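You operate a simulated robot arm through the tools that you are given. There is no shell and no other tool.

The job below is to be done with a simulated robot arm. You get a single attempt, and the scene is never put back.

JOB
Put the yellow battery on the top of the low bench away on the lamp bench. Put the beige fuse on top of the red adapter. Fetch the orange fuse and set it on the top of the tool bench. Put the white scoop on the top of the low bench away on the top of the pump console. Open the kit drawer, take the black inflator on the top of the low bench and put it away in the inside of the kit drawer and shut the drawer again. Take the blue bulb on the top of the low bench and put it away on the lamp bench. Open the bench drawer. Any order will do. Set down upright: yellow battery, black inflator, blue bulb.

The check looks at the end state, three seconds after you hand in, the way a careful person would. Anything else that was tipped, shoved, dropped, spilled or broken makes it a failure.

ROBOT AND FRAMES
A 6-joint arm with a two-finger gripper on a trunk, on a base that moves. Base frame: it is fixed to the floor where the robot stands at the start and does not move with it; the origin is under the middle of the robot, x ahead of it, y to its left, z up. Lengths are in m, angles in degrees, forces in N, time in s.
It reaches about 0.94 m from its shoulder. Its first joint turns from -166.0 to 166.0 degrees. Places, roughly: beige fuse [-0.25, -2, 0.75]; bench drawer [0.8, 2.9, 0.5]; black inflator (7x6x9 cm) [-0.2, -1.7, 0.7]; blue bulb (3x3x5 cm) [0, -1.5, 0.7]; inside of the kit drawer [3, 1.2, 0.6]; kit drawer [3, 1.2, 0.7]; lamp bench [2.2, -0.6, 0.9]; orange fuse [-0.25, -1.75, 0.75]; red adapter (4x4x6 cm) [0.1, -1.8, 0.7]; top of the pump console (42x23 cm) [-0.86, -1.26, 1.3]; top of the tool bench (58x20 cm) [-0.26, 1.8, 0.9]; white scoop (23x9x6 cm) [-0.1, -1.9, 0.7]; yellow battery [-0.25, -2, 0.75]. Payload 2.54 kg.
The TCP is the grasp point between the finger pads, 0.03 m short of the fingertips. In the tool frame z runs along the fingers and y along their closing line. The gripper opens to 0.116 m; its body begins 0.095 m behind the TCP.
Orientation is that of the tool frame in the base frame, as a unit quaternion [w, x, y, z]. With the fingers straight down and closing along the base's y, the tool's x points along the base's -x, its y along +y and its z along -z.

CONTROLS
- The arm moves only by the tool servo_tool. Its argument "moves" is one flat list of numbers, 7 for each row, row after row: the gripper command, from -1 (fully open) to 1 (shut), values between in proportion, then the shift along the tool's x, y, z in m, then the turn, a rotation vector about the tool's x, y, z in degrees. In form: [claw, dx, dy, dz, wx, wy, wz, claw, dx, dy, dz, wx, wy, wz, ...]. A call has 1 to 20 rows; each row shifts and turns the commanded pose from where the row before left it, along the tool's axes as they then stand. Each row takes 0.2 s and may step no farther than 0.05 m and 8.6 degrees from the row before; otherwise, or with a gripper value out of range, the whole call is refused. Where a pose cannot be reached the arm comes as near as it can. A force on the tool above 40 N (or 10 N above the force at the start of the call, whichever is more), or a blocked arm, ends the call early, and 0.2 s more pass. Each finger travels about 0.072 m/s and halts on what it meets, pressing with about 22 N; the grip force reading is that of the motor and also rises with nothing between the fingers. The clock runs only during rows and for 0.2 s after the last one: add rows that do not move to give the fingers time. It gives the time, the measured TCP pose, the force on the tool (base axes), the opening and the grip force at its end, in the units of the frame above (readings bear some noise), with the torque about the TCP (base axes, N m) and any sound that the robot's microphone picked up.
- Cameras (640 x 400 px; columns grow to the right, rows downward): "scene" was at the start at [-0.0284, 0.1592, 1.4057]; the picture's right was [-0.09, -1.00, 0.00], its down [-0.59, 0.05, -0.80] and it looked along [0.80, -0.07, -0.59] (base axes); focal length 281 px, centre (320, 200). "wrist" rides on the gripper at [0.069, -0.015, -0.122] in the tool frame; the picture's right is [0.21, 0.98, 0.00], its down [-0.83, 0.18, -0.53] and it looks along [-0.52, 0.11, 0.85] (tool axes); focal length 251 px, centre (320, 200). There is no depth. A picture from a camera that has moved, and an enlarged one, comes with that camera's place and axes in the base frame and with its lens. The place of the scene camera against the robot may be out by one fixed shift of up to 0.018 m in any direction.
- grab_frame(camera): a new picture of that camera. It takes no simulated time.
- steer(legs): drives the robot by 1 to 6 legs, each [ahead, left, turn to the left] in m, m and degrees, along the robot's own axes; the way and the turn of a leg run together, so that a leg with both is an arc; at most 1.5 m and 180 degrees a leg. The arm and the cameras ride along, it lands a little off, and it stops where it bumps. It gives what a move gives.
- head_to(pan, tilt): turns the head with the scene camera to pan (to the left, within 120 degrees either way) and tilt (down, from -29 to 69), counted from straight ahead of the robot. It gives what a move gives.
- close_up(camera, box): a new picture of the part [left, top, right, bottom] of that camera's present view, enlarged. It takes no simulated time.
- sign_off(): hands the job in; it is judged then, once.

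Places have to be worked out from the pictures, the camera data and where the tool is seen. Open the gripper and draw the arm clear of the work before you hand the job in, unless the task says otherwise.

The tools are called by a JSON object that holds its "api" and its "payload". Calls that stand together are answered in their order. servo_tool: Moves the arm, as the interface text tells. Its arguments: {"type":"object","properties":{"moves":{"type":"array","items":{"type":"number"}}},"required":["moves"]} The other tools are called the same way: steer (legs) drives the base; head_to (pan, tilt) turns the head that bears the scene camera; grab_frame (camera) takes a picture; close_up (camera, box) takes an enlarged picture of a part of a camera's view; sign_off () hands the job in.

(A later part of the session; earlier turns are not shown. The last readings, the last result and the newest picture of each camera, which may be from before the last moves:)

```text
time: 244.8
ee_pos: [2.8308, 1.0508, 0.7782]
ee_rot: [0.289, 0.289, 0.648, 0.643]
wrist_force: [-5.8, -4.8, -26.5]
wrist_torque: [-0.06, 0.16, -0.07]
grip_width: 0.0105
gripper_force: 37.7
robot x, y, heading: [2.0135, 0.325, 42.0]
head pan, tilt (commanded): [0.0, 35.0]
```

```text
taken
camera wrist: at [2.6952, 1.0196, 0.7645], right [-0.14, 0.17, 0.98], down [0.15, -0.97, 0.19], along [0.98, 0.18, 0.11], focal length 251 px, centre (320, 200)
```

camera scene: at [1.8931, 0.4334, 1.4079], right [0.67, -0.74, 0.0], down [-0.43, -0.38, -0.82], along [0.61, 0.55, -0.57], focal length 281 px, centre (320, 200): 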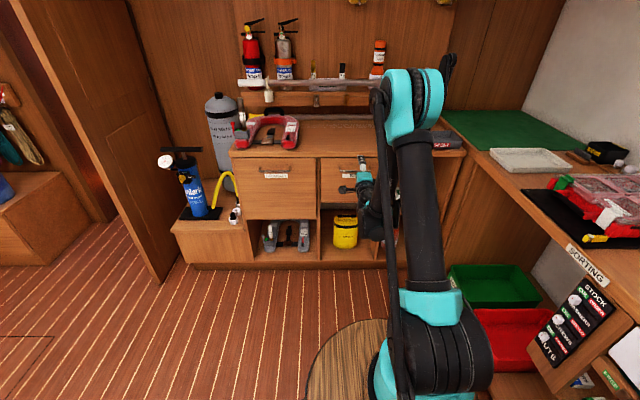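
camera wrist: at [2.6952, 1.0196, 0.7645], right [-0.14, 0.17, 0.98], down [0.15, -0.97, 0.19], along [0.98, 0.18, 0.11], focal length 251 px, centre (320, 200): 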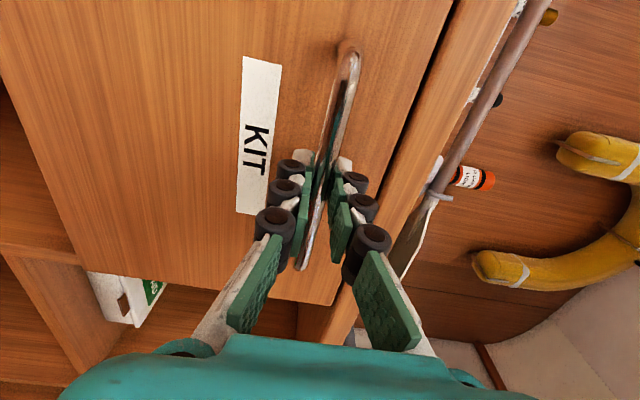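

Gripped the bar (10.5 mm). There is a vertical load of 26 N, so I relieve it by lowering slightly, then pull a little.

{"api": "servo_tool", "payload": {"moves": [1, 0, -0.002, 0, 0, 0, 0, 1, 0, -0.001, 0, 0, 0, 0, 1, 0, 0, 0, 0, 0, 0]}}

{"api": "servo_tool", "payload": {"moves": [1, 0, 0, -0.01, 0, 0, 0, 1, 0, 0, -0.01, 0, 0, 0, 1, 0, 0, 0, 0, 0, 0]}}

```text
time: 245.6
ee_pos: [2.831, 1.049, 0.7784]
ee_rot: [0.288, 0.289, 0.647, 0.644]
wrist_force: [3.6, 3.3, 27.5]
wrist_torque: [0.18, -0.11, 0.11]
grip_width: 0.0104
gripper_force: 37.7
robot x, y, heading: [2.0149, 0.3241, 41.9]
head pan, tilt (commanded): [0.0, 35.0]
```

```text
time: 246.4
ee_pos: [2.8153, 1.0354, 0.7787]
ee_rot: [0.288, 0.288, 0.648, 0.644]
wrist_force: [-2.1, 1.2, 38.4]
wrist_torque: [0.21, -0.11, 0.23]
grip_width: 0.0104
gripper_force: 37.3
robot x, y, heading: [2.011, 0.329, 42.1]
head pan, tilt (commanded): [0.0, 35.0]
```

The drawer seems to follow easily (little horizontal force). I relieve the vertical load by 2 mm up, and pull further.

{"api": "servo_tool", "payload": {"moves": [1, 0, 0.002, 0, 0, 0, 0, 1, 0, 0, 0, 0, 0, 0]}}

{"api": "servo_tool", "payload": {"moves": [1, 0, 0, -0.015, 0, 0, 0, 1, 0, 0, -0.02, 0, 0, 0, 1, 0, 0, -0.02, 0, 0, 0, 1, 0, 0, 0, 0, 0, 0]}}

{"api": "grab_frame", "payload": {"camera": "wrist"}}

{"api": "close_up", "payload": {"camera": "scene", "box": [220, 110, 440, 270]}}

```text
time: 247.0
ee_pos: [2.8154, 1.0366, 0.7787]
ee_rot: [0.289, 0.29, 0.647, 0.643]
wrist_force: [-3.1, 2.6, 4.8]
wrist_torque: [0.07, 0.01, 0.13]
grip_width: 0.0105
gripper_force: 37.5
robot x, y, heading: [2.0143, 0.3221, 42.1]
head pan, tilt (commanded): [0.0, 35.0]
```

```text
time: 247.8
ee_pos: [2.7839, 1.0064, 0.7782]
ee_rot: [0.288, 0.29, 0.648, 0.642]
wrist_force: [-2.1, -0.5, -32.4]
wrist_torque: [-0.14, 0.17, 0.1]
grip_width: 0.0104
gripper_force: 37.8
out of reach, approached as far as the arm can: row 3
robot x, y, heading: [2.0119, 0.3242, 42.0]
head pan, tilt (commanded): [0.0, 35.0]
stopped in row 4: the force on the tool passed its limit at 53 N (the readings are from after the stop); the commanded pose is now the measured one
```

```text
taken
camera wrist: at [2.647, 0.9759, 0.7646], right [-0.14, 0.17, 0.98], down [0.15, -0.97, 0.19], along [0.98, 0.17, 0.11], focal length 251 px, centre (320, 200)
```

wrist: 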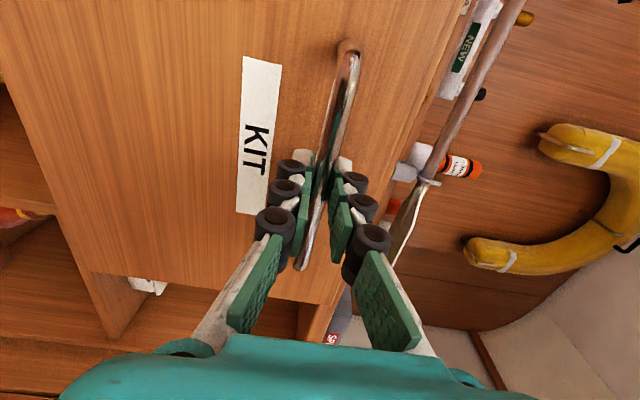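

```text
2.50 times, centred on (330, 190) of scene
camera zoom: at [1.8942, 0.4344, 1.4079], right [0.67, -0.74, 0.0], down [-0.43, -0.38, -0.82], along [0.61, 0.55, -0.57], focal length 702 px, centre (295, 225)
```

zoom: 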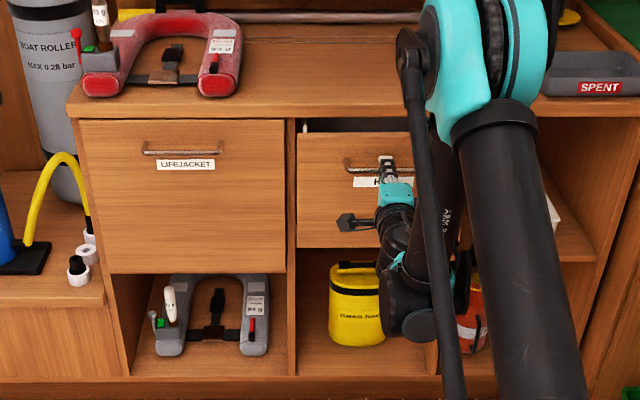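

The drawer is sliding out; the arm posture is at its limit closer in, so I'll pull by driving the base backwards with the arm fixed. First a rest step to see the residual force.

{"api": "servo_tool", "payload": {"moves": [1, 0, 0, 0, 0, 0, 0]}}

```text
time: 248.2
ee_pos: [2.7832, 1.0071, 0.7794]
ee_rot: [0.288, 0.29, 0.648, 0.643]
wrist_force: [-1.4, -1.0, -40.9]
wrist_torque: [-0.12, 0.22, -0.03]
grip_width: 0.0105
gripper_force: 37.6
robot x, y, heading: [2.013, 0.3224, 42.0]
head pan, tilt (commanded): [0.0, 35.0]
```

The vertical load is 41 N; I tilt the tool down by 6° about the bar to relax posture and load.

{"api": "servo_tool", "payload": {"moves": [1, 0, -0.0005, 0, 3, 0, 0, 1, 0, -0.0005, 0, 3, 0, 0, 1, 0, 0, 0, 0, 0, 0]}}

```text
time: 248.6
ee_pos: [2.7833, 1.0072, 0.7807]
ee_rot: [0.286, 0.294, 0.653, 0.636]
wrist_force: [-3.1, 1.9, -30.0]
wrist_torque: [-0.08, 0.13, -0.06]
grip_width: 0.0106
gripper_force: 38.2
out of reach, approached as far as the arm can: row 2
robot x, y, heading: [2.0129, 0.3238, 42.1]
head pan, tilt (commanded): [0.0, 35.0]
stopped in row 2: the force on the tool passed its limit at 53 N (the readings are from after the stop); the commanded pose is now the measured one
```

I release the bar, back the base 8 cm and re-grip with the arm more extended, then pull with the base.

{"api": "servo_tool", "payload": {"moves": [0.2, 0, 0, 0, 0, 0, 0, 0.2, 0, 0, 0, 0, 0, 0, 0.2, 0, 0, 0, 0, 0, 0]}}

{"api": "steer", "payload": {"legs": [[-0.09, 0, 0]]}}

{"api": "servo_tool", "payload": {"moves": [0.2, 0, 0.003, 0.02, -4, 0, 0, 0.2, 0, 0, 0.02, 0, 0, 0, 0.2, 0, 0, 0.01, 0, 0, 0, 0.2, 0, 0, 0, 0, 0, 0]}}

{"api": "grab_frame", "payload": {"camera": "wrist"}}

```text
time: 249.4
ee_pos: [2.7821, 1.0058, 0.782]
ee_rot: [0.286, 0.294, 0.653, 0.637]
wrist_force: [-0.4, 0.0, 0.0]
wrist_torque: [0.03, 0.0, 0.0]
grip_width: 0.0464
gripper_force: 0.2
robot x, y, heading: [2.0148, 0.3241, 41.9]
head pan, tilt (commanded): [0.0, 35.0]
```

```text
time: 250.5
ee_pos: [2.7147, 0.9449, 0.7815]
ee_rot: [0.286, 0.294, 0.652, 0.637]
wrist_force: [1.3, 0.0, -0.1]
wrist_torque: [0.03, 0.0, -0.04]
grip_width: 0.0464
gripper_force: 0.0
robot x, y, heading: [1.9468, 0.264, 42.3]
head pan, tilt (commanded): [0.0, 35.0]
```

```text
time: 251.5
ee_pos: [2.755, 0.9766, 0.7829]
ee_rot: [0.286, 0.287, 0.649, 0.644]
wrist_force: [0.1, 0.3, -0.4]
wrist_torque: [0.01, 0.01, -0.03]
grip_width: 0.0464
gripper_force: 0.0
out of reach, approached as far as the arm can: row 1
robot x, y, heading: [1.9438, 0.2642, 42.1]
head pan, tilt (commanded): [0.0, 35.0]
```

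```text
taken
camera wrist: at [2.6195, 0.9446, 0.7688], right [-0.14, 0.16, 0.98], down [0.16, -0.97, 0.19], along [0.98, 0.18, 0.11], focal length 251 px, centre (320, 200)
```

wrist: 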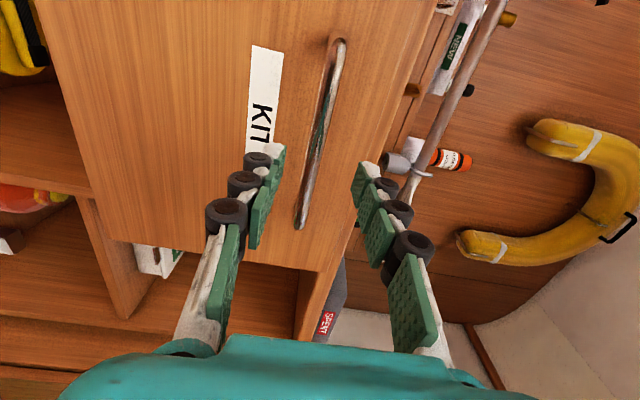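

The bar is centred again; I go forward 4 cm with a slight lowering and grip.

{"api": "servo_tool", "payload": {"moves": [0.2, 0, -0.002, 0.014, 0, 0, 0, 0.2, 0, -0.002, 0.014, 0, 0, 0, 0.2, 0, 0, 0.013, 0, 0, 0, 0.2, 0, 0, 0, 0, 0, 0, 1, 0, 0, 0, 0, 0, 0, 1, 0, 0, 0, 0, 0, 0, 1, 0, 0, 0, 0, 0, 0]}}

{"api": "grab_frame", "payload": {"camera": "wrist"}}

```text
time: 253.1
ee_pos: [2.7864, 1.0034, 0.7786]
ee_rot: [0.288, 0.287, 0.648, 0.644]
wrist_force: [0.9, -0.1, -0.7]
wrist_torque: [0.07, 0.07, 0.03]
grip_width: 0.0105
gripper_force: 37.4
robot x, y, heading: [1.9443, 0.266, 41.8]
head pan, tilt (commanded): [0.0, 35.0]
```

```text
taken
camera wrist: at [2.6503, 0.9713, 0.764], right [-0.14, 0.16, 0.98], down [0.16, -0.97, 0.19], along [0.98, 0.18, 0.11], focal length 251 px, centre (320, 200)
```

wrist: 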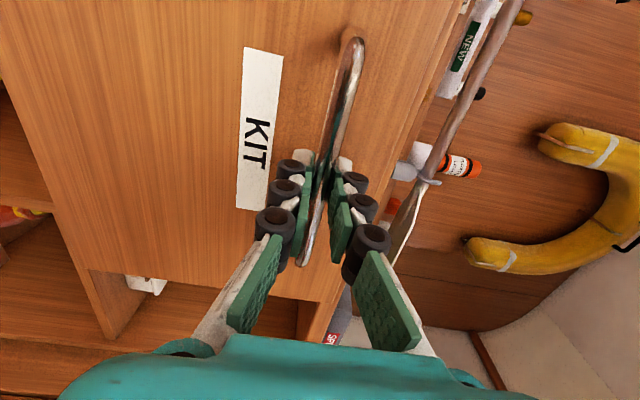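

Gripped without load. Now I pull by driving back 10 cm.

{"api": "steer", "payload": {"legs": [[-0.1, 0, 0]]}}

{"api": "close_up", "payload": {"camera": "scene", "box": [220, 110, 440, 270]}}

```text
time: 254.3
ee_pos: [2.7108, 0.9349, 0.7793]
ee_rot: [0.287, 0.287, 0.648, 0.644]
wrist_force: [2.1, -2.0, -0.5]
wrist_torque: [0.08, 0.06, -0.16]
grip_width: 0.0105
gripper_force: 37.4
robot x, y, heading: [1.8727, 0.2011, 42.1]
head pan, tilt (commanded): [0.0, 35.0]
```

```text
2.50 times, centred on (330, 190) of scene
camera zoom: at [1.7511, 0.3054, 1.4079], right [0.67, -0.74, 0.0], down [-0.43, -0.38, -0.82], along [0.61, 0.55, -0.57], focal length 702 px, centre (295, 225)
```

zoom: 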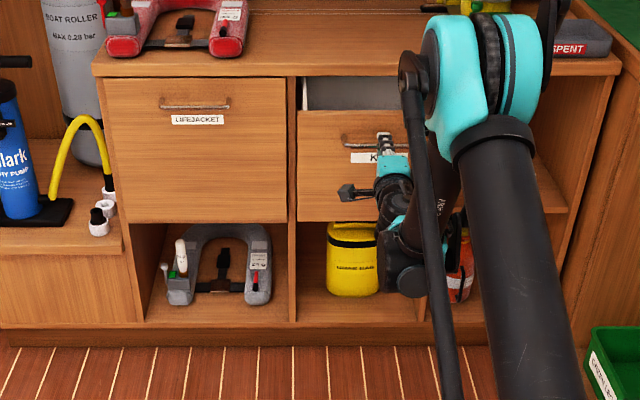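

It opens smoothly, about 16 cm so far. I pull another 12 cm.

{"api": "steer", "payload": {"legs": [[-0.12, 0, 0]]}}

{"api": "close_up", "payload": {"camera": "scene", "box": [220, 90, 440, 260]}}

```text
time: 255.5
ee_pos: [2.6228, 0.8543, 0.7785]
ee_rot: [0.288, 0.288, 0.648, 0.643]
wrist_force: [4.3, -3.2, -0.8]
wrist_torque: [0.09, 0.06, -0.26]
grip_width: 0.0106
gripper_force: 37.9
robot x, y, heading: [1.7785, 0.1162, 41.8]
head pan, tilt (commanded): [0.0, 35.0]
```

```text
2.35 times, centred on (330, 175) of scene
camera zoom: at [1.6613, 0.2244, 1.4079], right [0.67, -0.74, 0.0], down [-0.43, -0.38, -0.82], along [0.61, 0.55, -0.57], focal length 661 px, centre (296, 259)
```

zoom: 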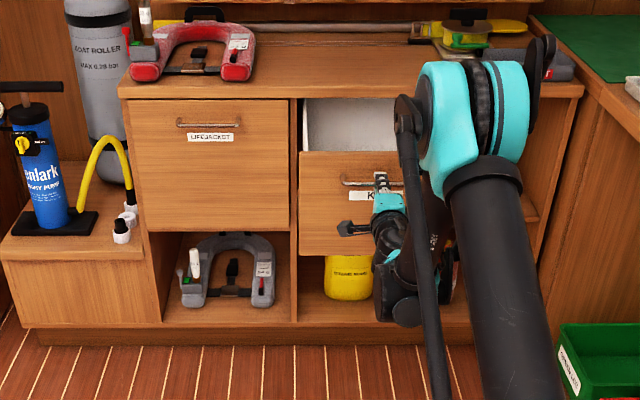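

Drawer is open about 28 cm. I release the bar, back the base off, and raise the arm to look inside.

{"api": "servo_tool", "payload": {"moves": [0.2, 0, 0, 0, 0, 0, 0, 0.1, 0, 0, 0, 0, 0, 0, 0.1, 0, 0, 0, 0, 0, 0]}}

{"api": "steer", "payload": {"legs": [[-0.12, 0, 0]]}}

{"api": "servo_tool", "payload": {"moves": [-0.2, 0, 0.045, 0, 0, 0, 0, -0.2, 0, 0.045, 0, 0, 0, 0, -0.2, 0, 0.045, 0, 0, 0, 0, -0.2, 0, 0.045, 0, 0, 0, 0, -0.2, 0, 0.045, 0, 0, 0, 0, -0.2, 0, 0.045, 0, 0, 0, 0, -0.2, 0, 0.045, 0, 0, 0, 0, -0.2, 0, 0.045, 0, 0, 0, 0, -0.2, 0, 0, 0, 0, 0, 0]}}

{"api": "grab_frame", "payload": {"camera": "scene"}}

```text
time: 256.3
ee_pos: [2.6233, 0.8539, 0.7785]
ee_rot: [0.288, 0.288, 0.648, 0.644]
wrist_force: [0.3, -0.2, 0.1]
wrist_torque: [-0.01, -0.02, -0.02]
grip_width: 0.0521
gripper_force: 0.1
robot x, y, heading: [1.7806, 0.1204, 41.9]
head pan, tilt (commanded): [0.0, 35.0]
```

```text
time: 257.6
ee_pos: [2.5326, 0.7727, 0.7794]
ee_rot: [0.287, 0.286, 0.649, 0.644]
wrist_force: [-0.5, 0.0, -0.1]
wrist_torque: [0.01, -0.01, 0.01]
grip_width: 0.0525
gripper_force: 0.1
robot x, y, heading: [1.6936, 0.0377, 42.0]
head pan, tilt (commanded): [0.0, 35.0]
```

```text
time: 259.6
ee_pos: [2.5319, 0.7779, 1.1394]
ee_rot: [0.287, 0.287, 0.648, 0.645]
wrist_force: [-0.7, 0.4, -0.2]
wrist_torque: [0.0, 0.04, 0.0]
grip_width: 0.0698
gripper_force: 0.0
robot x, y, heading: [1.6944, 0.0374, 42.4]
head pan, tilt (commanded): [0.0, 35.0]
```

```text
taken
camera scene: at [1.5715, 0.1436, 1.4079], right [0.67, -0.74, 0.0], down [-0.43, -0.38, -0.82], along [0.61, 0.55, -0.57], focal length 281 px, centre (320, 200)
```

scene: 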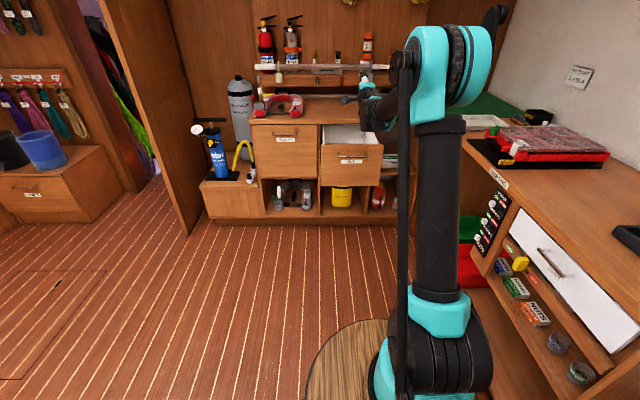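

Drawer stays open. Now to the bench drawer: I move to the middle of the room, turn to face the left wall and look.

{"api": "steer", "payload": {"legs": [[0.35, 1.2, 0], [0, 0, 89.5]]}}

{"api": "head_to", "payload": {"pan": -20, "tilt": 20}}

{"api": "grab_frame", "payload": {"camera": "scene"}}

```text
time: 269.7
ee_pos: [0.4041, 2.0146, 1.1393]
ee_rot: [-0.251, -0.254, 0.662, 0.659]
wrist_force: [0.0, 0.5, 0.0]
wrist_torque: [0.0, 0.0, 0.01]
grip_width: 0.0697
gripper_force: 0.1
robot x, y, heading: [1.1409, 1.1666, 131.8]
head pan, tilt (commanded): [0.0, 35.0]
```

```text
time: 270.6
ee_pos: [0.4036, 2.0143, 1.1405]
ee_rot: [-0.252, -0.254, 0.662, 0.659]
wrist_force: [-0.6, -0.1, 0.3]
wrist_torque: [0.01, 0.02, -0.01]
grip_width: 0.0693
gripper_force: 0.1
robot x, y, heading: [1.145, 1.1717, 131.7]
head pan, tilt (commanded): [-20.0, 20.0]
```

```text
taken
camera scene: at [1.0792, 1.0843, 1.4317], right [0.93, 0.37, 0.0], down [0.13, -0.32, -0.94], along [-0.35, 0.87, -0.34], focal length 281 px, centre (320, 200)
```

scene: 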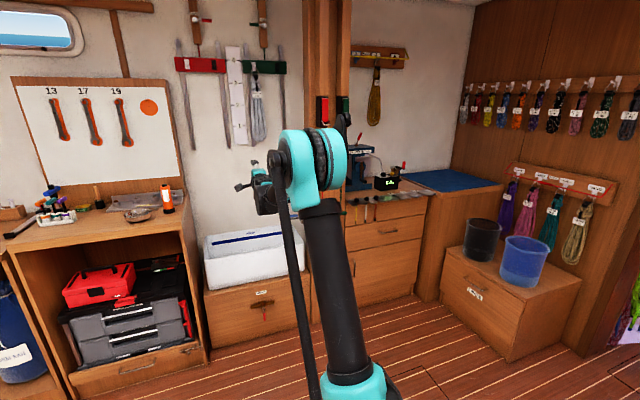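

I see the bench cabinet with the vise; I zoom in on its drawers.

{"api": "close_up", "payload": {"camera": "scene", "box": [300, 150, 520, 310]}}

{"api": "close_up", "payload": {"camera": "scene", "box": [180, 150, 340, 350]}}

```text
2.50 times, centred on (410, 230) of scene
camera zoom: at [1.0792, 1.0843, 1.4317], right [0.93, 0.37, 0.0], down [0.13, -0.32, -0.94], along [-0.35, 0.87, -0.34], focal length 702 px, centre (95, 125)
```

zoom: 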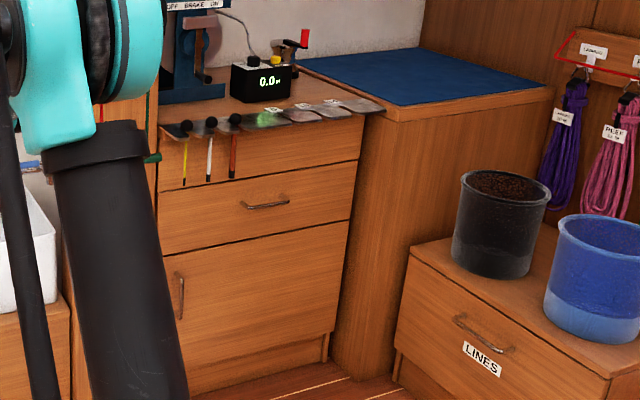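

```text
2.00 times, centred on (260, 250) of scene
camera zoom: at [1.0792, 1.0843, 1.4317], right [0.93, 0.37, 0.0], down [0.13, -0.32, -0.94], along [-0.35, 0.87, -0.34], focal length 562 px, centre (440, 100)
```

zoom: 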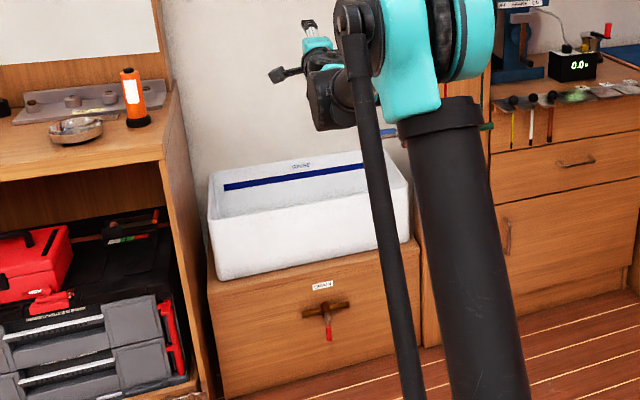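

The bench drawer's bar handle is at about (0.884, 2.657, 0.676). I drive sideways to line up with it and pull the arm in a bit.

{"api": "steer", "payload": {"legs": [[0.0, -0.79, 0]]}}

{"api": "head_to", "payload": {"pan": 0, "tilt": 30}}

{"api": "grab_frame", "payload": {"camera": "scene"}}

{"api": "grab_frame", "payload": {"camera": "wrist"}}

```text
time: 274.8
ee_pos: [0.9951, 2.5424, 1.1398]
ee_rot: [-0.25, -0.253, 0.662, 0.66]
wrist_force: [-1.0, -0.5, 0.4]
wrist_torque: [-0.01, 0.02, -0.01]
grip_width: 0.0695
gripper_force: 0.0
robot x, y, heading: [1.73, 1.6947, 131.5]
head pan, tilt (commanded): [-20.0, 20.0]
```

```text
time: 275.6
ee_pos: [0.9948, 2.5421, 1.1401]
ee_rot: [-0.25, -0.252, 0.662, 0.659]
wrist_force: [0.6, -0.9, -0.1]
wrist_torque: [-0.02, -0.01, 0.02]
grip_width: 0.0695
gripper_force: 0.0
robot x, y, heading: [1.7312, 1.6962, 131.5]
head pan, tilt (commanded): [0.0, 30.0]
```

```text
taken
camera scene: at [1.6426, 1.5921, 1.4157], right [0.75, 0.67, 0.0], down [0.33, -0.37, -0.87], along [-0.58, 0.65, -0.5], focal length 281 px, centre (320, 200)
```

scene: 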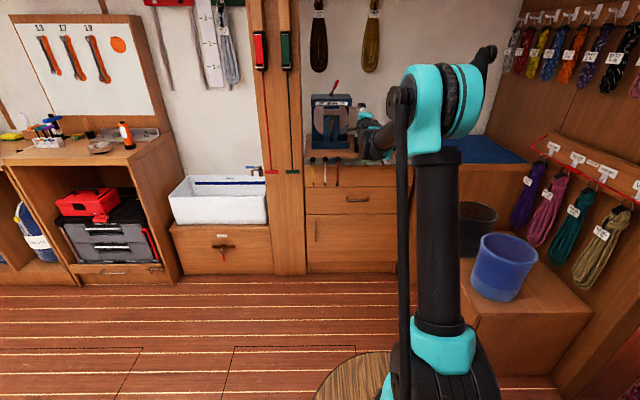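

```text
taken
camera wrist: at [1.0256, 2.4047, 1.1249], right [-0.17, -0.14, 0.98], down [0.97, 0.15, 0.19], along [-0.17, 0.98, 0.11], focal length 251 px, centre (320, 200)
```

wrist: 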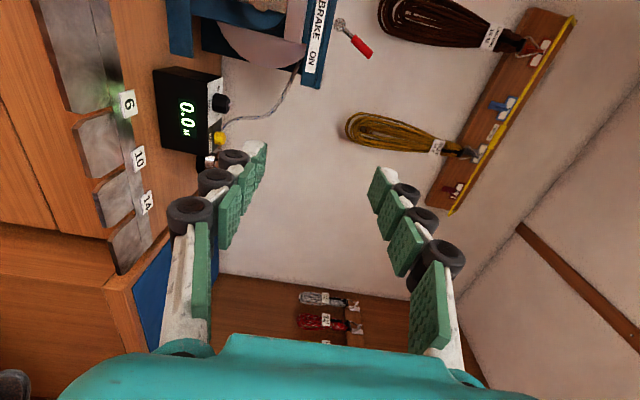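

Better triangulation puts the handle near e1≈2.50, e2≈1.50, z≈0.62. I pitch the tool 40° down, pull it in and lower, then shift right to line up.

{"api": "servo_tool", "payload": {"moves": [-0.2, 0, 0, 0, 8, 0, 0, -0.2, 0, 0, 0, 8, 0, 0, -0.2, 0, 0, 0, 8, 0, 0, -0.2, 0, 0, 0, 8, 0, 0, -0.2, 0, 0, 0, 8, 0, 0, -0.2, 0, -0.044, -0.004, 0, 0, 0, -0.2, 0, -0.044, -0.004, 0, 0, 0, -0.2, 0, -0.044, -0.004, 0, 0, 0, -0.2, 0, -0.044, -0.004, 0, 0, 0, -0.2, 0, -0.044, -0.004, 0, 0, 0, -0.2, 0, -0.044, -0.004, 0, 0, 0, -0.2, 0, 0, 0, 0, 0, 0]}}

{"api": "steer", "payload": {"legs": [[0.15, -0.08, 0]]}}

{"api": "grab_frame", "payload": {"camera": "wrist"}}

{"api": "grab_frame", "payload": {"camera": "scene"}}

```text
time: 278.2
ee_pos: [1.1102, 2.4176, 0.9389]
ee_rot: [-0.159, -0.306, 0.831, 0.437]
wrist_force: [-0.5, -1.0, -0.2]
wrist_torque: [0.02, 0.02, 0.0]
grip_width: 0.0698
gripper_force: 0.0
out of reach, approached as far as the arm can: row 1
robot x, y, heading: [1.7339, 1.7005, 131.7]
head pan, tilt (commanded): [0.0, 30.0]
```

```text
time: 279.7
ee_pos: [1.068, 2.5833, 0.9389]
ee_rot: [-0.16, -0.306, 0.831, 0.436]
wrist_force: [-0.4, -0.1, 0.8]
wrist_torque: [-0.01, -0.01, -0.02]
grip_width: 0.0698
gripper_force: 0.0
robot x, y, heading: [1.6901, 1.8638, 131.9]
head pan, tilt (commanded): [0.0, 30.0]
```

```text
taken
camera wrist: at [1.0874, 2.4548, 0.996], right [-0.53, 0.28, 0.8], down [0.85, 0.28, 0.46], along [-0.1, 0.92, -0.39], focal length 251 px, centre (320, 200)
```

wrist: 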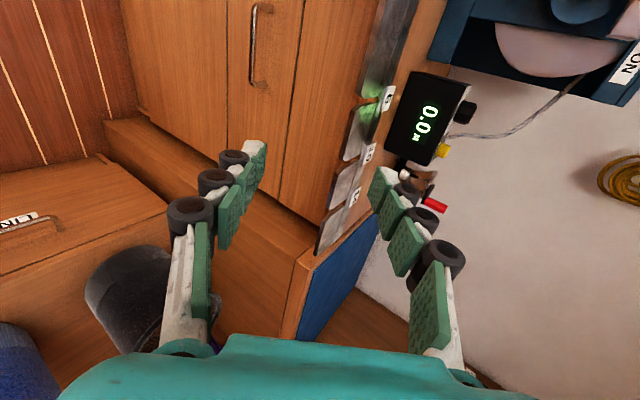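

```text
taken
camera scene: at [1.6019, 1.7583, 1.4157], right [0.75, 0.67, 0.0], down [0.33, -0.37, -0.87], along [-0.58, 0.65, -0.5], focal length 281 px, centre (320, 200)
```

scene: 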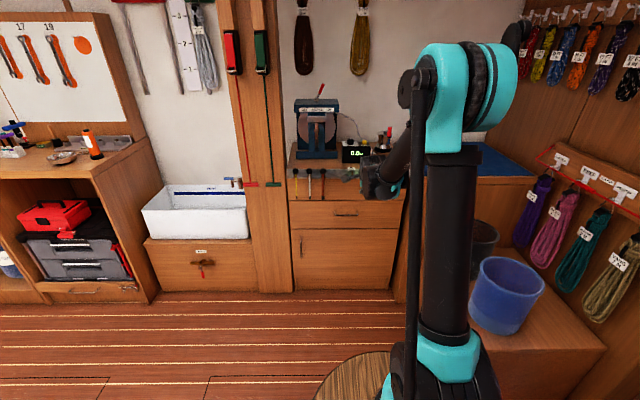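

Handle refined to e1≈2.49, e2≈1.46–1.50, z≈0.63. I lower the tool in front of it (still ~25 cm away), then look again.

{"api": "servo_tool", "payload": {"moves": [-0.2, 0, -0.0362, 0.025, 0, 0, 0, -0.2, 0, -0.0362, 0.025, 0, 0, 0, -0.2, 0, -0.0362, 0.025, 0, 0, 0, -0.2, 0, -0.0362, 0.025, 0, 0, 0, -0.2, 0, -0.0362, 0.025, 0, 0, 0, -0.2, 0, 0, 0, 0, 0, 0]}}

{"api": "grab_frame", "payload": {"camera": "wrist"}}

```text
time: 281.1
ee_pos: [1.0695, 2.5848, 0.719]
ee_rot: [-0.159, -0.306, 0.831, 0.436]
wrist_force: [0.6, 0.0, -0.7]
wrist_torque: [-0.02, -0.01, -0.02]
grip_width: 0.0695
gripper_force: 0.1
robot x, y, heading: [1.693, 1.8589, 131.9]
head pan, tilt (commanded): [0.0, 30.0]
```

```text
taken
camera wrist: at [1.0879, 2.4551, 0.7754], right [-0.53, 0.28, 0.8], down [0.85, 0.28, 0.46], along [-0.1, 0.92, -0.39], focal length 251 px, centre (320, 200)
```

wrist: 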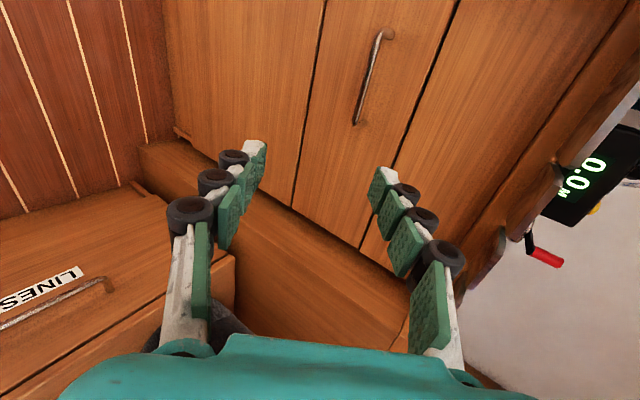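

Handle mid computed at e1=2.478, e2=1.469, z=0.620. I drive 17 cm ahead and 4 cm left, then check again.

{"api": "steer", "payload": {"legs": [[0.17, 0.04, -0.2]]}}

{"api": "grab_frame", "payload": {"camera": "wrist"}}

```text
time: 282.6
ee_pos: [0.9282, 2.6858, 0.7186]
ee_rot: [-0.159, -0.305, 0.832, 0.436]
wrist_force: [0.1, 0.5, -1.2]
wrist_torque: [-0.01, -0.01, -0.05]
grip_width: 0.0694
gripper_force: 0.0
robot x, y, heading: [1.5458, 1.9616, 131.7]
head pan, tilt (commanded): [0.0, 30.0]
```

```text
taken
camera wrist: at [0.9463, 2.5567, 0.7758], right [-0.53, 0.28, 0.8], down [0.85, 0.28, 0.46], along [-0.09, 0.92, -0.39], focal length 251 px, centre (320, 200)
```

wrist: 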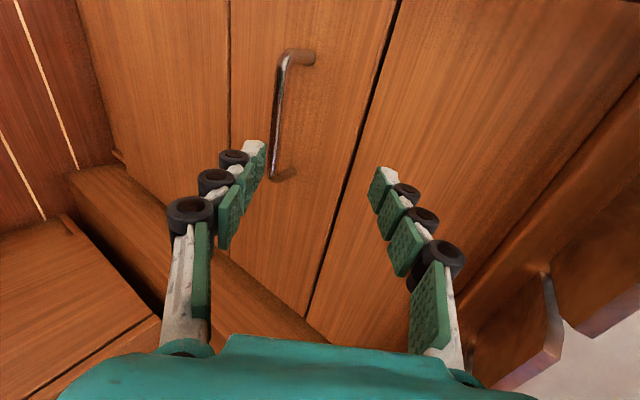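

The handle is clearly in view; bar standoff ≈2.6 cm. I move to 4 cm short of it along the tool axis with a smaller opening.

{"api": "servo_tool", "payload": {"moves": [0.4, 0.001, -0.02, 0.03, 0, 0, 0, 0.4, 0.001, -0.0193, 0.0285, 0, 0, 0, 0.4, 0, 0, 0, 0, 0, 0, 0.4, 0, 0, 0, 0, 0, 0]}}

{"api": "grab_frame", "payload": {"camera": "wrist"}}

```text
time: 283.6
ee_pos: [0.9096, 2.7042, 0.6543]
ee_rot: [-0.158, -0.306, 0.831, 0.436]
wrist_force: [0.6, -0.3, -0.5]
wrist_torque: [-0.01, 0.02, 0.02]
grip_width: 0.0348
gripper_force: 0.0
robot x, y, heading: [1.5488, 1.9628, 131.6]
head pan, tilt (commanded): [0.0, 30.0]
```

```text
taken
camera wrist: at [0.928, 2.5759, 0.7103], right [-0.53, 0.29, 0.8], down [0.85, 0.28, 0.46], along [-0.09, 0.92, -0.39], focal length 251 px, centre (320, 200)
```

wrist: 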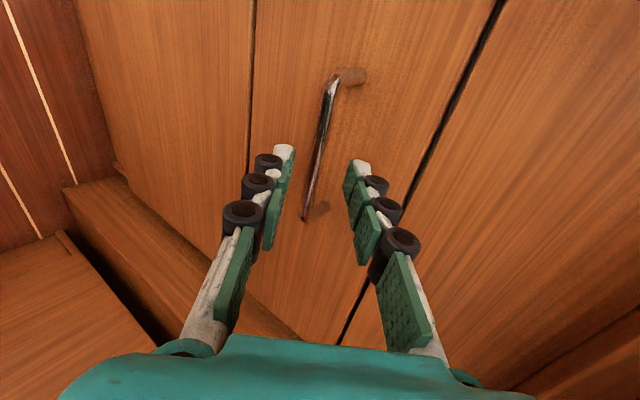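

Centred. I advance 4 cm along the tool axis and close on the bar.

{"api": "servo_tool", "payload": {"moves": [0.4, 0, -0.0015, 0.02, 0, 0, 0, 0.4, 0, 0, 0.02, 0, 0, 0, 0.4, 0, 0, 0, 0, 0, 0]}}

{"api": "grab_frame", "payload": {"camera": "wrist"}}

```text
time: 284.4
ee_pos: [0.8896, 2.7286, 0.6291]
ee_rot: [-0.158, -0.305, 0.832, 0.436]
wrist_force: [0.5, 0.0, -0.4]
wrist_torque: [0.0, -0.02, 0.01]
grip_width: 0.0348
gripper_force: 0.0
robot x, y, heading: [1.5466, 1.9629, 131.6]
head pan, tilt (commanded): [0.0, 30.0]
```

```text
taken
camera wrist: at [0.9077, 2.5999, 0.6858], right [-0.53, 0.28, 0.8], down [0.85, 0.28, 0.46], along [-0.09, 0.92, -0.39], focal length 251 px, centre (320, 200)
```

wrist: 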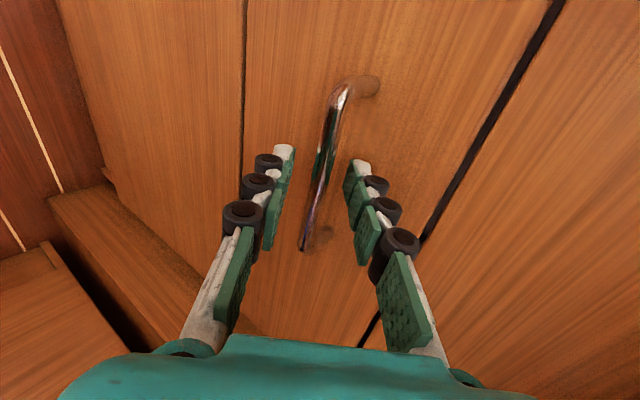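

{"api": "servo_tool", "payload": {"moves": [1, 0, 0, 0, 0, 0, 0, 1, 0, 0, 0, 0, 0, 0, 1, 0, 0, 0, 0, 0, 0]}}

{"api": "grab_frame", "payload": {"camera": "wrist"}}

```text
time: 285.2
ee_pos: [0.8888, 2.7277, 0.6303]
ee_rot: [-0.158, -0.306, 0.831, 0.436]
wrist_force: [-2.0, 3.3, 9.8]
wrist_torque: [0.68, -0.43, 0.4]
grip_width: 0.011
gripper_force: 38.3
robot x, y, heading: [1.542, 1.9657, 131.7]
head pan, tilt (commanded): [0.0, 30.0]
```

```text
taken
camera wrist: at [0.9078, 2.5998, 0.6862], right [-0.53, 0.28, 0.8], down [0.85, 0.28, 0.46], along [-0.09, 0.92, -0.39], focal length 251 px, centre (320, 200)
```

wrist: 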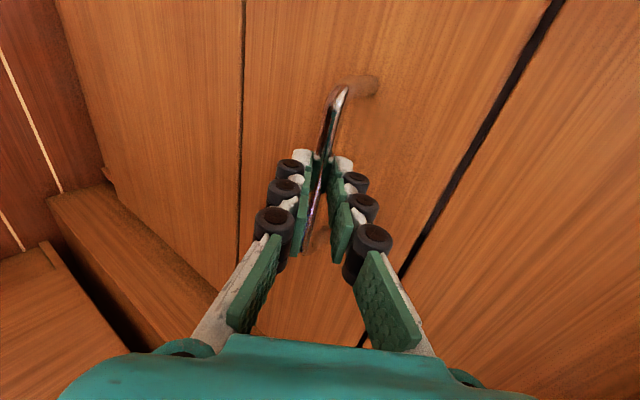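

The bar is gripped. I pull by driving back 10 cm and check.

{"api": "steer", "payload": {"legs": [[-0.1, 0, 0]]}}

{"api": "grab_frame", "payload": {"camera": "wrist"}}

{"api": "grab_frame", "payload": {"camera": "scene"}}

```text
time: 286.3
ee_pos: [0.9565, 2.6544, 0.6298]
ee_rot: [-0.158, -0.305, 0.832, 0.436]
wrist_force: [16.2, 15.8, 11.9]
wrist_torque: [0.87, -0.63, -0.08]
grip_width: 0.0111
gripper_force: 38.4
robot x, y, heading: [1.6139, 1.889, 131.7]
head pan, tilt (commanded): [0.0, 30.0]
```

```text
taken
camera wrist: at [0.9753, 2.5254, 0.6862], right [-0.53, 0.28, 0.8], down [0.85, 0.28, 0.46], along [-0.09, 0.92, -0.39], focal length 251 px, centre (320, 200)
```

wrist: 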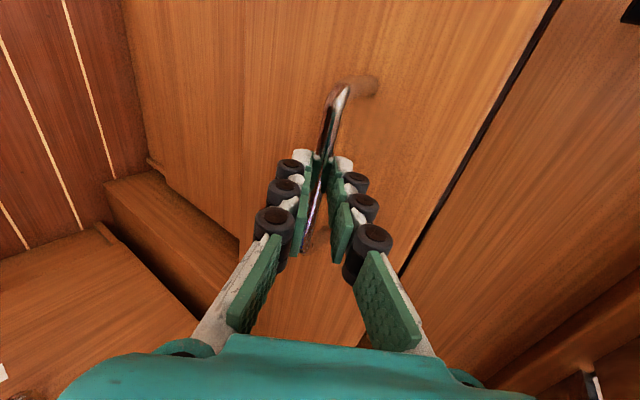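

```text
taken
camera scene: at [1.5261, 1.7836, 1.4157], right [0.75, 0.66, 0.0], down [0.33, -0.37, -0.87], along [-0.58, 0.65, -0.5], focal length 281 px, centre (320, 200)
```

scene: 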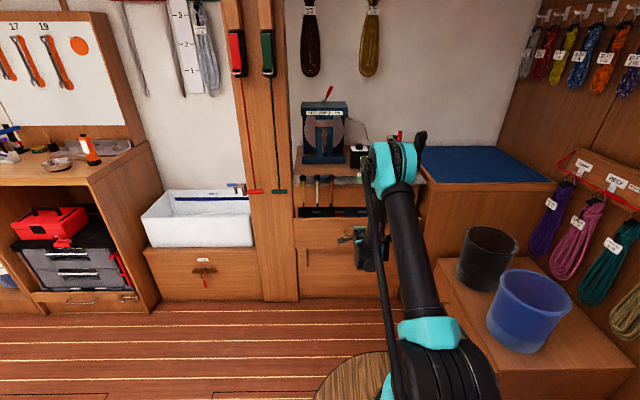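

It's opening. I pull another 11 cm with a tiny right correction to relieve the side load.

{"api": "steer", "payload": {"legs": [[-0.11, -0.004, 0]]}}

{"api": "grab_frame", "payload": {"camera": "scene"}}

```text
time: 287.5
ee_pos: [1.0303, 2.572, 0.6301]
ee_rot: [-0.159, -0.307, 0.831, 0.436]
wrist_force: [-17.9, -15.8, 7.1]
wrist_torque: [0.32, -0.17, 1.07]
grip_width: 0.0109
gripper_force: 37.8
robot x, y, heading: [1.6895, 1.809, 131.7]
head pan, tilt (commanded): [0.0, 30.0]
```

```text
taken
camera scene: at [1.6017, 1.7028, 1.4156], right [0.75, 0.67, 0.0], down [0.33, -0.37, -0.87], along [-0.58, 0.65, -0.5], focal length 281 px, centre (320, 200)
```

scene: 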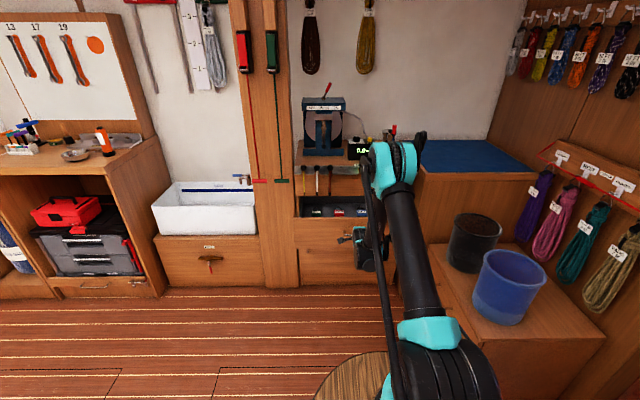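

About 21 cm open, hardly any pull force. I pull a further 8 cm and watch the force.

{"api": "steer", "payload": {"legs": [[-0.08, 0.002, 0]]}}

{"api": "grab_frame", "payload": {"camera": "scene"}}

```text
time: 288.6
ee_pos: [1.0845, 2.5129, 0.6299]
ee_rot: [-0.158, -0.305, 0.832, 0.436]
wrist_force: [21.2, 19.7, 6.0]
wrist_torque: [0.85, -0.76, -0.2]
grip_width: 0.0111
gripper_force: 38.1
robot x, y, heading: [1.7402, 1.7492, 131.9]
head pan, tilt (commanded): [0.0, 30.0]
```

```text
taken
camera scene: at [1.6544, 1.6428, 1.4157], right [0.75, 0.66, 0.0], down [0.33, -0.37, -0.87], along [-0.58, 0.65, -0.5], focal length 281 px, centre (320, 200)
```

scene: 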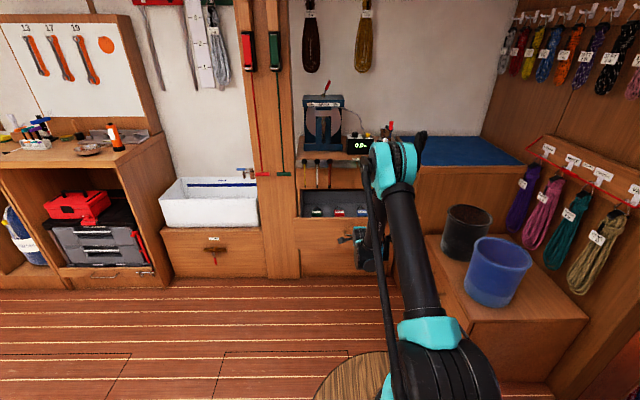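

The bench drawer is open about 29 cm. I release the bar, back off, and raise the arm.

{"api": "servo_tool", "payload": {"moves": [0.4, 0, 0, 0, 0, 0, 0, 0.2, 0, 0, 0, 0, 0, 0, 0.2, 0, 0, 0, 0, 0, 0, 0.2, 0, 0, -0.02, 0, 0, 0, 0.2, 0, 0, -0.03, 0, 0, 0, 0.2, 0, 0, -0.03, 0, 0, 0]}}

{"api": "steer", "payload": {"legs": [[-0.3, 0, 0]]}}

{"api": "grab_frame", "payload": {"camera": "scene"}}

```text
time: 290.0
ee_pos: [1.1182, 2.4723, 0.6832]
ee_rot: [-0.157, -0.306, 0.831, 0.436]
wrist_force: [0.0, 0.4, -0.5]
wrist_torque: [0.02, 0.02, 0.01]
grip_width: 0.0463
gripper_force: 0.0
out of reach, approached as far as the arm can: row 5, 6
robot x, y, heading: [1.7413, 1.7472, 131.7]
head pan, tilt (commanded): [0.0, 30.0]
```

```text
time: 292.0
ee_pos: [1.3157, 2.2474, 0.6854]
ee_rot: [-0.159, -0.306, 0.831, 0.436]
wrist_force: [0.2, 0.3, -0.6]
wrist_torque: [0.01, -0.02, -0.03]
grip_width: 0.0463
gripper_force: 0.1
robot x, y, heading: [1.9398, 1.5237, 131.7]
head pan, tilt (commanded): [0.0, 30.0]
```

```text
taken
camera scene: at [1.8532, 1.419, 1.4157], right [0.75, 0.67, 0.0], down [0.33, -0.37, -0.87], along [-0.58, 0.65, -0.5], focal length 281 px, centre (320, 200)
```

scene: 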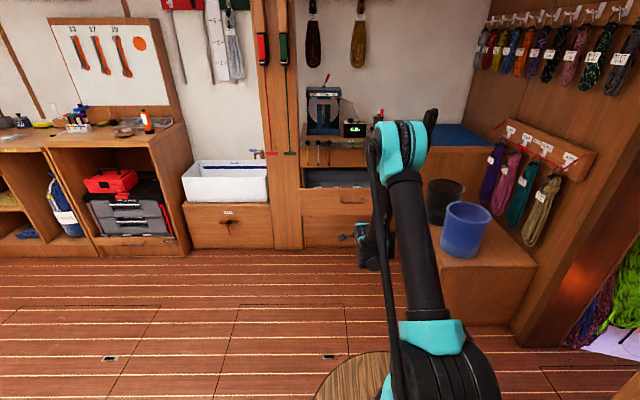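

Bench drawer is open and untouched otherwise. I raise the arm and roll the gripper back to the downward orientation.

{"api": "servo_tool", "payload": {"moves": [-1, 0, 0.0411, -0.0284, 0, 0, 0, -1, 0, 0.0411, -0.0284, 0, 0, 0, -1, 0, 0.0411, -0.0284, 0, 0, 0, -1, 0, 0.0411, -0.0284, 0, 0, 0, -1, 0, 0.0411, -0.0284, 0, 0, 0, -1, 0, 0.0411, -0.0284, 0, 0, 0, -1, 0, 0.0411, -0.0284, 0, 0, 0, -1, 0, 0.0411, -0.0284, 0, 0, 0]}}

{"api": "servo_tool", "payload": {"moves": [-1, 0, 0, 0, 0, 0, -8.2, -1, 0, 0, 0, 0, 0, -8.2, -1, 0, 0, 0, 0, 0, -8.2, -1, 0, 0, 0, 0, 0, -8.2, -1, 0, 0, 0, 0, 0, -8.2, -1, 0, 0, 0, 0, 0, -8.2, -1, 0, 0, 0, 0, 0, -8.2, -1, 0, 0, 0, 0, 0, -8.2, -1, 0, 0, 0, 0, 0, -8.2, -1, 0, 0, 0, 0, 0, -8.2, -1, 0, 0, 0, 0, 0, -8.0, -1, 0, 0, 0, 0, 7.6, 0, -1, 0, 0, 0, 0, 7.6, 0, -1, 0, 0, 0, 0, 7.6, 0, -1, 0, 0, 0, 0, 7.6, 0, -1, 0, 0, 0, 0, 0, 0]}}

```text
time: 293.8
ee_pos: [1.3142, 2.2474, 1.0856]
ee_rot: [-0.158, -0.307, 0.831, 0.435]
wrist_force: [0.4, 0.6, 1.0]
wrist_torque: [0.0, -0.01, 0.01]
grip_width: 0.1162
gripper_force: 0.1
robot x, y, heading: [1.9418, 1.5248, 131.8]
head pan, tilt (commanded): [0.0, 30.0]
```

```text
time: 297.2
ee_pos: [1.3139, 2.2466, 1.0841]
ee_rot: [-0.092, 0.887, -0.41, -0.194]
wrist_force: [0.4, -0.1, 0.1]
wrist_torque: [0.0, 0.02, 0.02]
grip_width: 0.1159
gripper_force: 0.0
robot x, y, heading: [1.9404, 1.5236, 131.8]
head pan, tilt (commanded): [0.0, 30.0]
```

Now to the low bench for the orange fuse: slide left along the room, turn 90°, then drive to the standing place.

{"api": "steer", "payload": {"legs": [[0, 1.5, 0], [0, 0, 89.9], [0.6, 1.05, 0], [0.7, 0, 0]]}}

{"api": "head_to", "payload": {"pan": 0, "tilt": 50}}

{"api": "grab_frame", "payload": {"camera": "scene"}}

```text
time: 317.7
ee_pos: [-0.1331, -1.7716, 1.0839]
ee_rot: [0.074, 0.914, 0.345, -0.201]
wrist_force: [0.2, 0.6, 0.3]
wrist_torque: [-0.03, 0.02, 0.0]
grip_width: 0.1159
gripper_force: 0.1
robot x, y, heading: [0.5756, -1.1325, -137.0]
head pan, tilt (commanded): [0.0, 30.0]
```

```text
time: 318.5
ee_pos: [-0.1326, -1.7733, 1.0846]
ee_rot: [0.074, 0.914, 0.345, -0.202]
wrist_force: [0.8, -0.2, -0.4]
wrist_torque: [0.03, -0.03, -0.05]
grip_width: 0.1158
gripper_force: 0.1
robot x, y, heading: [0.5797, -1.1346, -137.2]
head pan, tilt (commanded): [0.0, 50.0]
```

```text
taken
camera scene: at [0.7176, -1.1979, 1.3862], right [-0.68, 0.73, 0.0], down [0.56, 0.52, -0.64], along [-0.47, -0.44, -0.77], focal length 281 px, centre (320, 200)
```

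scene: 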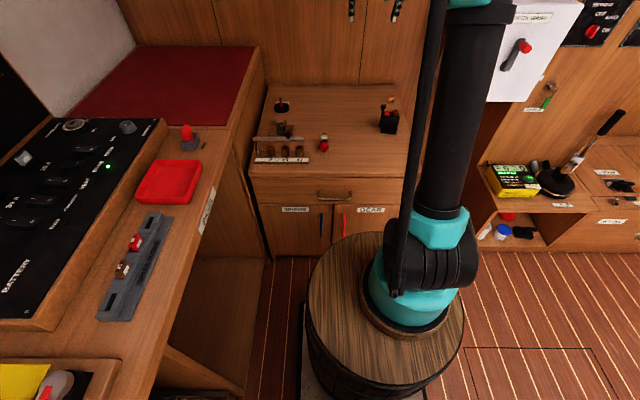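

{"api": "steer", "payload": {"legs": [[0.12, -0.03, -1.1]]}}

{"api": "grab_frame", "payload": {"camera": "wrist"}}

{"api": "close_up", "payload": {"camera": "scene", "box": [230, 60, 420, 190]}}

```text
time: 319.8
ee_pos: [-0.2551, -1.8177, 1.0843]
ee_rot: [0.072, 0.917, 0.336, -0.203]
wrist_force: [0.3, 0.1, 0.4]
wrist_torque: [0.0, 0.02, -0.01]
grip_width: 0.1163
gripper_force: 0.0
robot x, y, heading: [0.4709, -1.1911, -138.2]
head pan, tilt (commanded): [0.0, 50.0]
```

```text
taken
camera wrist: at [-0.176, -1.7335, 1.1656], right [0.78, -0.62, -0.09], down [-0.28, -0.48, 0.83], along [-0.56, -0.62, -0.55], focal length 251 px, centre (320, 200)
```

wrist: 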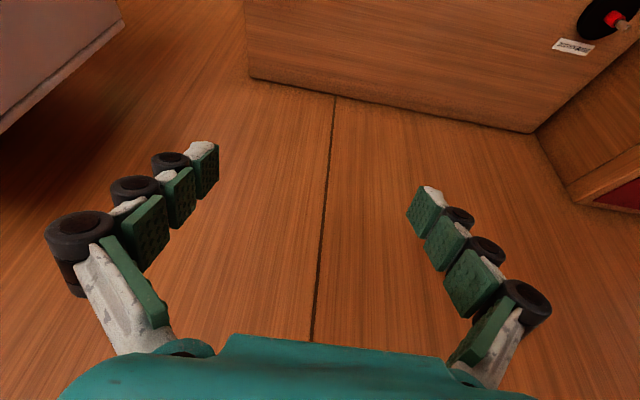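

```text
3.08 times, centred on (325, 125) of scene
camera zoom: at [0.6066, -1.2592, 1.3861], right [-0.66, 0.75, 0.0], down [0.57, 0.51, -0.64], along [-0.48, -0.43, -0.77], focal length 864 px, centre (305, 431)
```

zoom: 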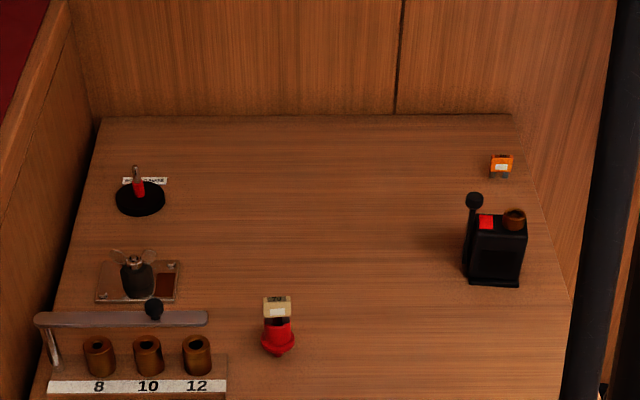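

Everything on the bench is as expected. I'll take the inflator first (it stands in front of the orange fuse). I set the tool vertical and move above it for a look.

{"api": "servo_tool", "payload": {"moves": [-1, 0, 0, 0, 0, 8.3, 0, -1, 0, 0, 0, 0, 8.3, 0, -1, 0, 0, 0, 0, 8.3, 0, -1, 0.04, -0.0122, 0.0133, 0, 0, 0, -1, 0.04, -0.0122, 0.0133, 0, 0, 0, -1, 0.04, -0.0122, 0.0133, 0, 0, 0, -1, 0.04, -0.0122, 0.0133, 0, 0, 0, -1, 0.04, -0.0122, 0.0133, 0, 0, 0, -1, 0.04, -0.0122, 0.0133, 0, 0, 0, -1, 0, 0, 0, 0, 0, 0]}}

{"api": "grab_frame", "payload": {"camera": "wrist"}}

{"api": "close_up", "payload": {"camera": "scene", "box": [350, 80, 420, 150]}}

```text
time: 321.9
ee_pos: [-0.1179, -1.6069, 1.0035]
ee_rot: [-0.002, 0.939, 0.344, 0.0]
wrist_force: [0.3, -0.1, 0.5]
wrist_torque: [-0.02, -0.05, 0.01]
grip_width: 0.1159
gripper_force: 0.0
robot x, y, heading: [0.4675, -1.1921, -138.1]
head pan, tilt (commanded): [0.0, 50.0]
```

```text
taken
camera wrist: at [-0.0739, -1.5511, 1.1274], right [0.79, -0.61, 0.0], down [-0.51, -0.67, 0.53], along [-0.33, -0.42, -0.85], focal length 251 px, centre (320, 200)
```

wrist: 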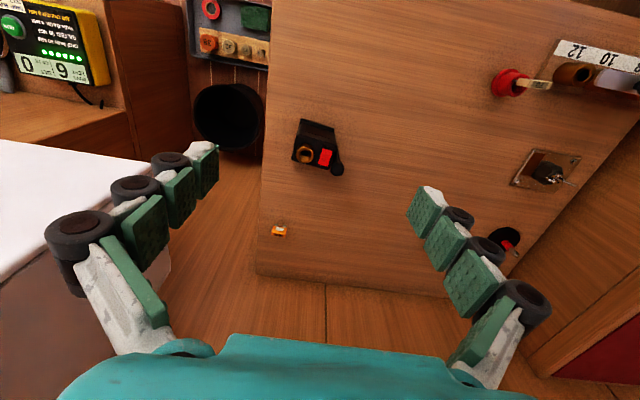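

```text
5.71 times, centred on (385, 115) of scene
camera zoom: at [0.6066, -1.2592, 1.3861], right [-0.66, 0.75, 0.0], down [0.57, 0.51, -0.64], along [-0.48, -0.43, -0.77], focal length 1605 px, centre (-51, 686)
```

zoom: 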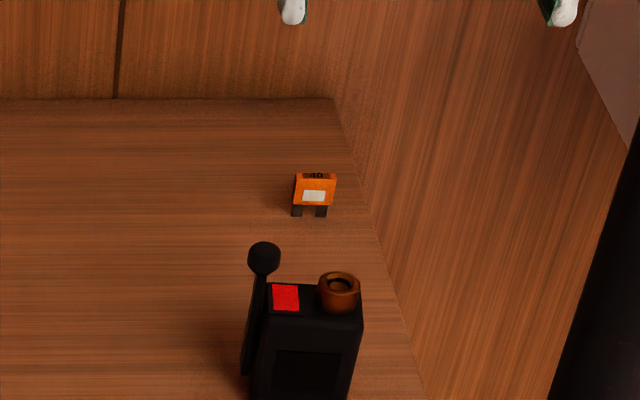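

{"api": "close_up", "payload": {"camera": "wrist", "box": [260, 90, 380, 200]}}

```text
3.64 times, centred on (320, 145) of wrist
camera zoom: at [-0.0739, -1.5511, 1.1274], right [0.79, -0.61, 0.0], down [-0.51, -0.67, 0.53], along [-0.33, -0.42, -0.85], focal length 914 px, centre (320, 400)
```

zoom: 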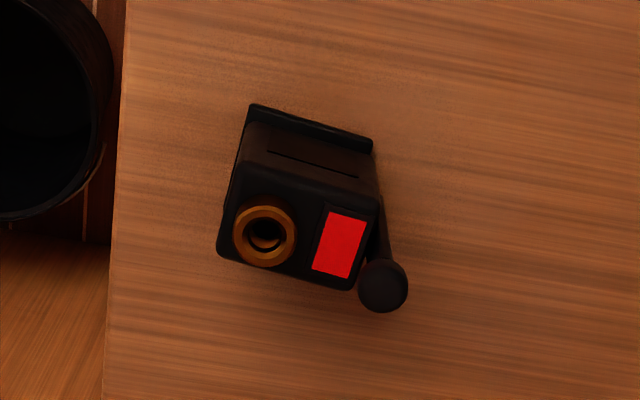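

The inflator is a ~6×4 cm body with a lever on its left; I'll grip it front-to-back. I centre above it and rotate the gripper by about 95°.

{"api": "servo_tool", "payload": {"moves": [-1, -0.0332, 0.0028, 0.02, 0, 0, 0, -1, -0.0332, 0.0028, 0.02, 0, 0, 0, -1, 0, 0, 0, 0, 0, 7.9, -1, 0, 0, 0, 0, 0, 7.9, -1, 0, 0, 0, 0, 0, 7.9, -1, 0, 0, 0, 0, 0, 7.9, -1, 0, 0, 0, 0, 0, 7.9, -1, 0, 0, 0, 0, 0, 7.9, -1, 0, 0, 0, 0, 0, 7.9, -1, 0, 0, 0, 0, 0, 7.9, -1, 0, 0, 0, 0, 0, 7.9, -1, 0, 0, 0, 0, 0, 7.9, -1, 0, 0, 0, 0, 0, 7.9, -1, 0, 0, 0, 0, 0, 7.9, -1, 0, 0, 0, 0, 0, 0]}}

{"api": "grab_frame", "payload": {"camera": "wrist"}}

```text
time: 325.1
ee_pos: [-0.1669, -1.6536, 0.9661]
ee_rot: [-0.002, 0.889, -0.459, -0.002]
wrist_force: [-0.1, 0.1, -1.0]
wrist_torque: [-0.01, -0.01, 0.0]
grip_width: 0.116
gripper_force: 0.0
robot x, y, heading: [0.4694, -1.1948, -138.5]
head pan, tilt (commanded): [0.0, 50.0]
```

```text
taken
camera wrist: at [-0.1121, -1.7022, 1.0863], right [-0.67, -0.74, 0.0], down [-0.62, 0.57, 0.54], along [-0.4, 0.36, -0.84], focal length 251 px, centre (320, 200)
```

wrist: 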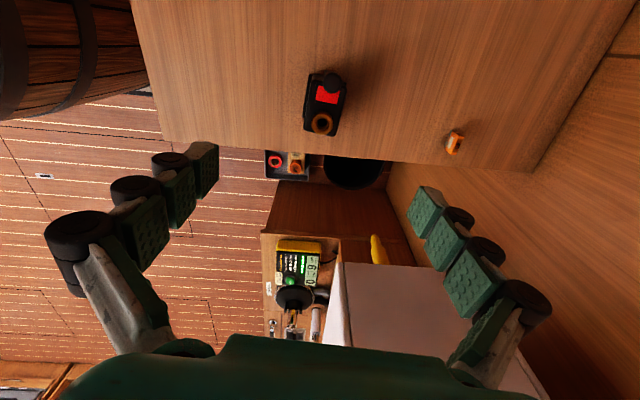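

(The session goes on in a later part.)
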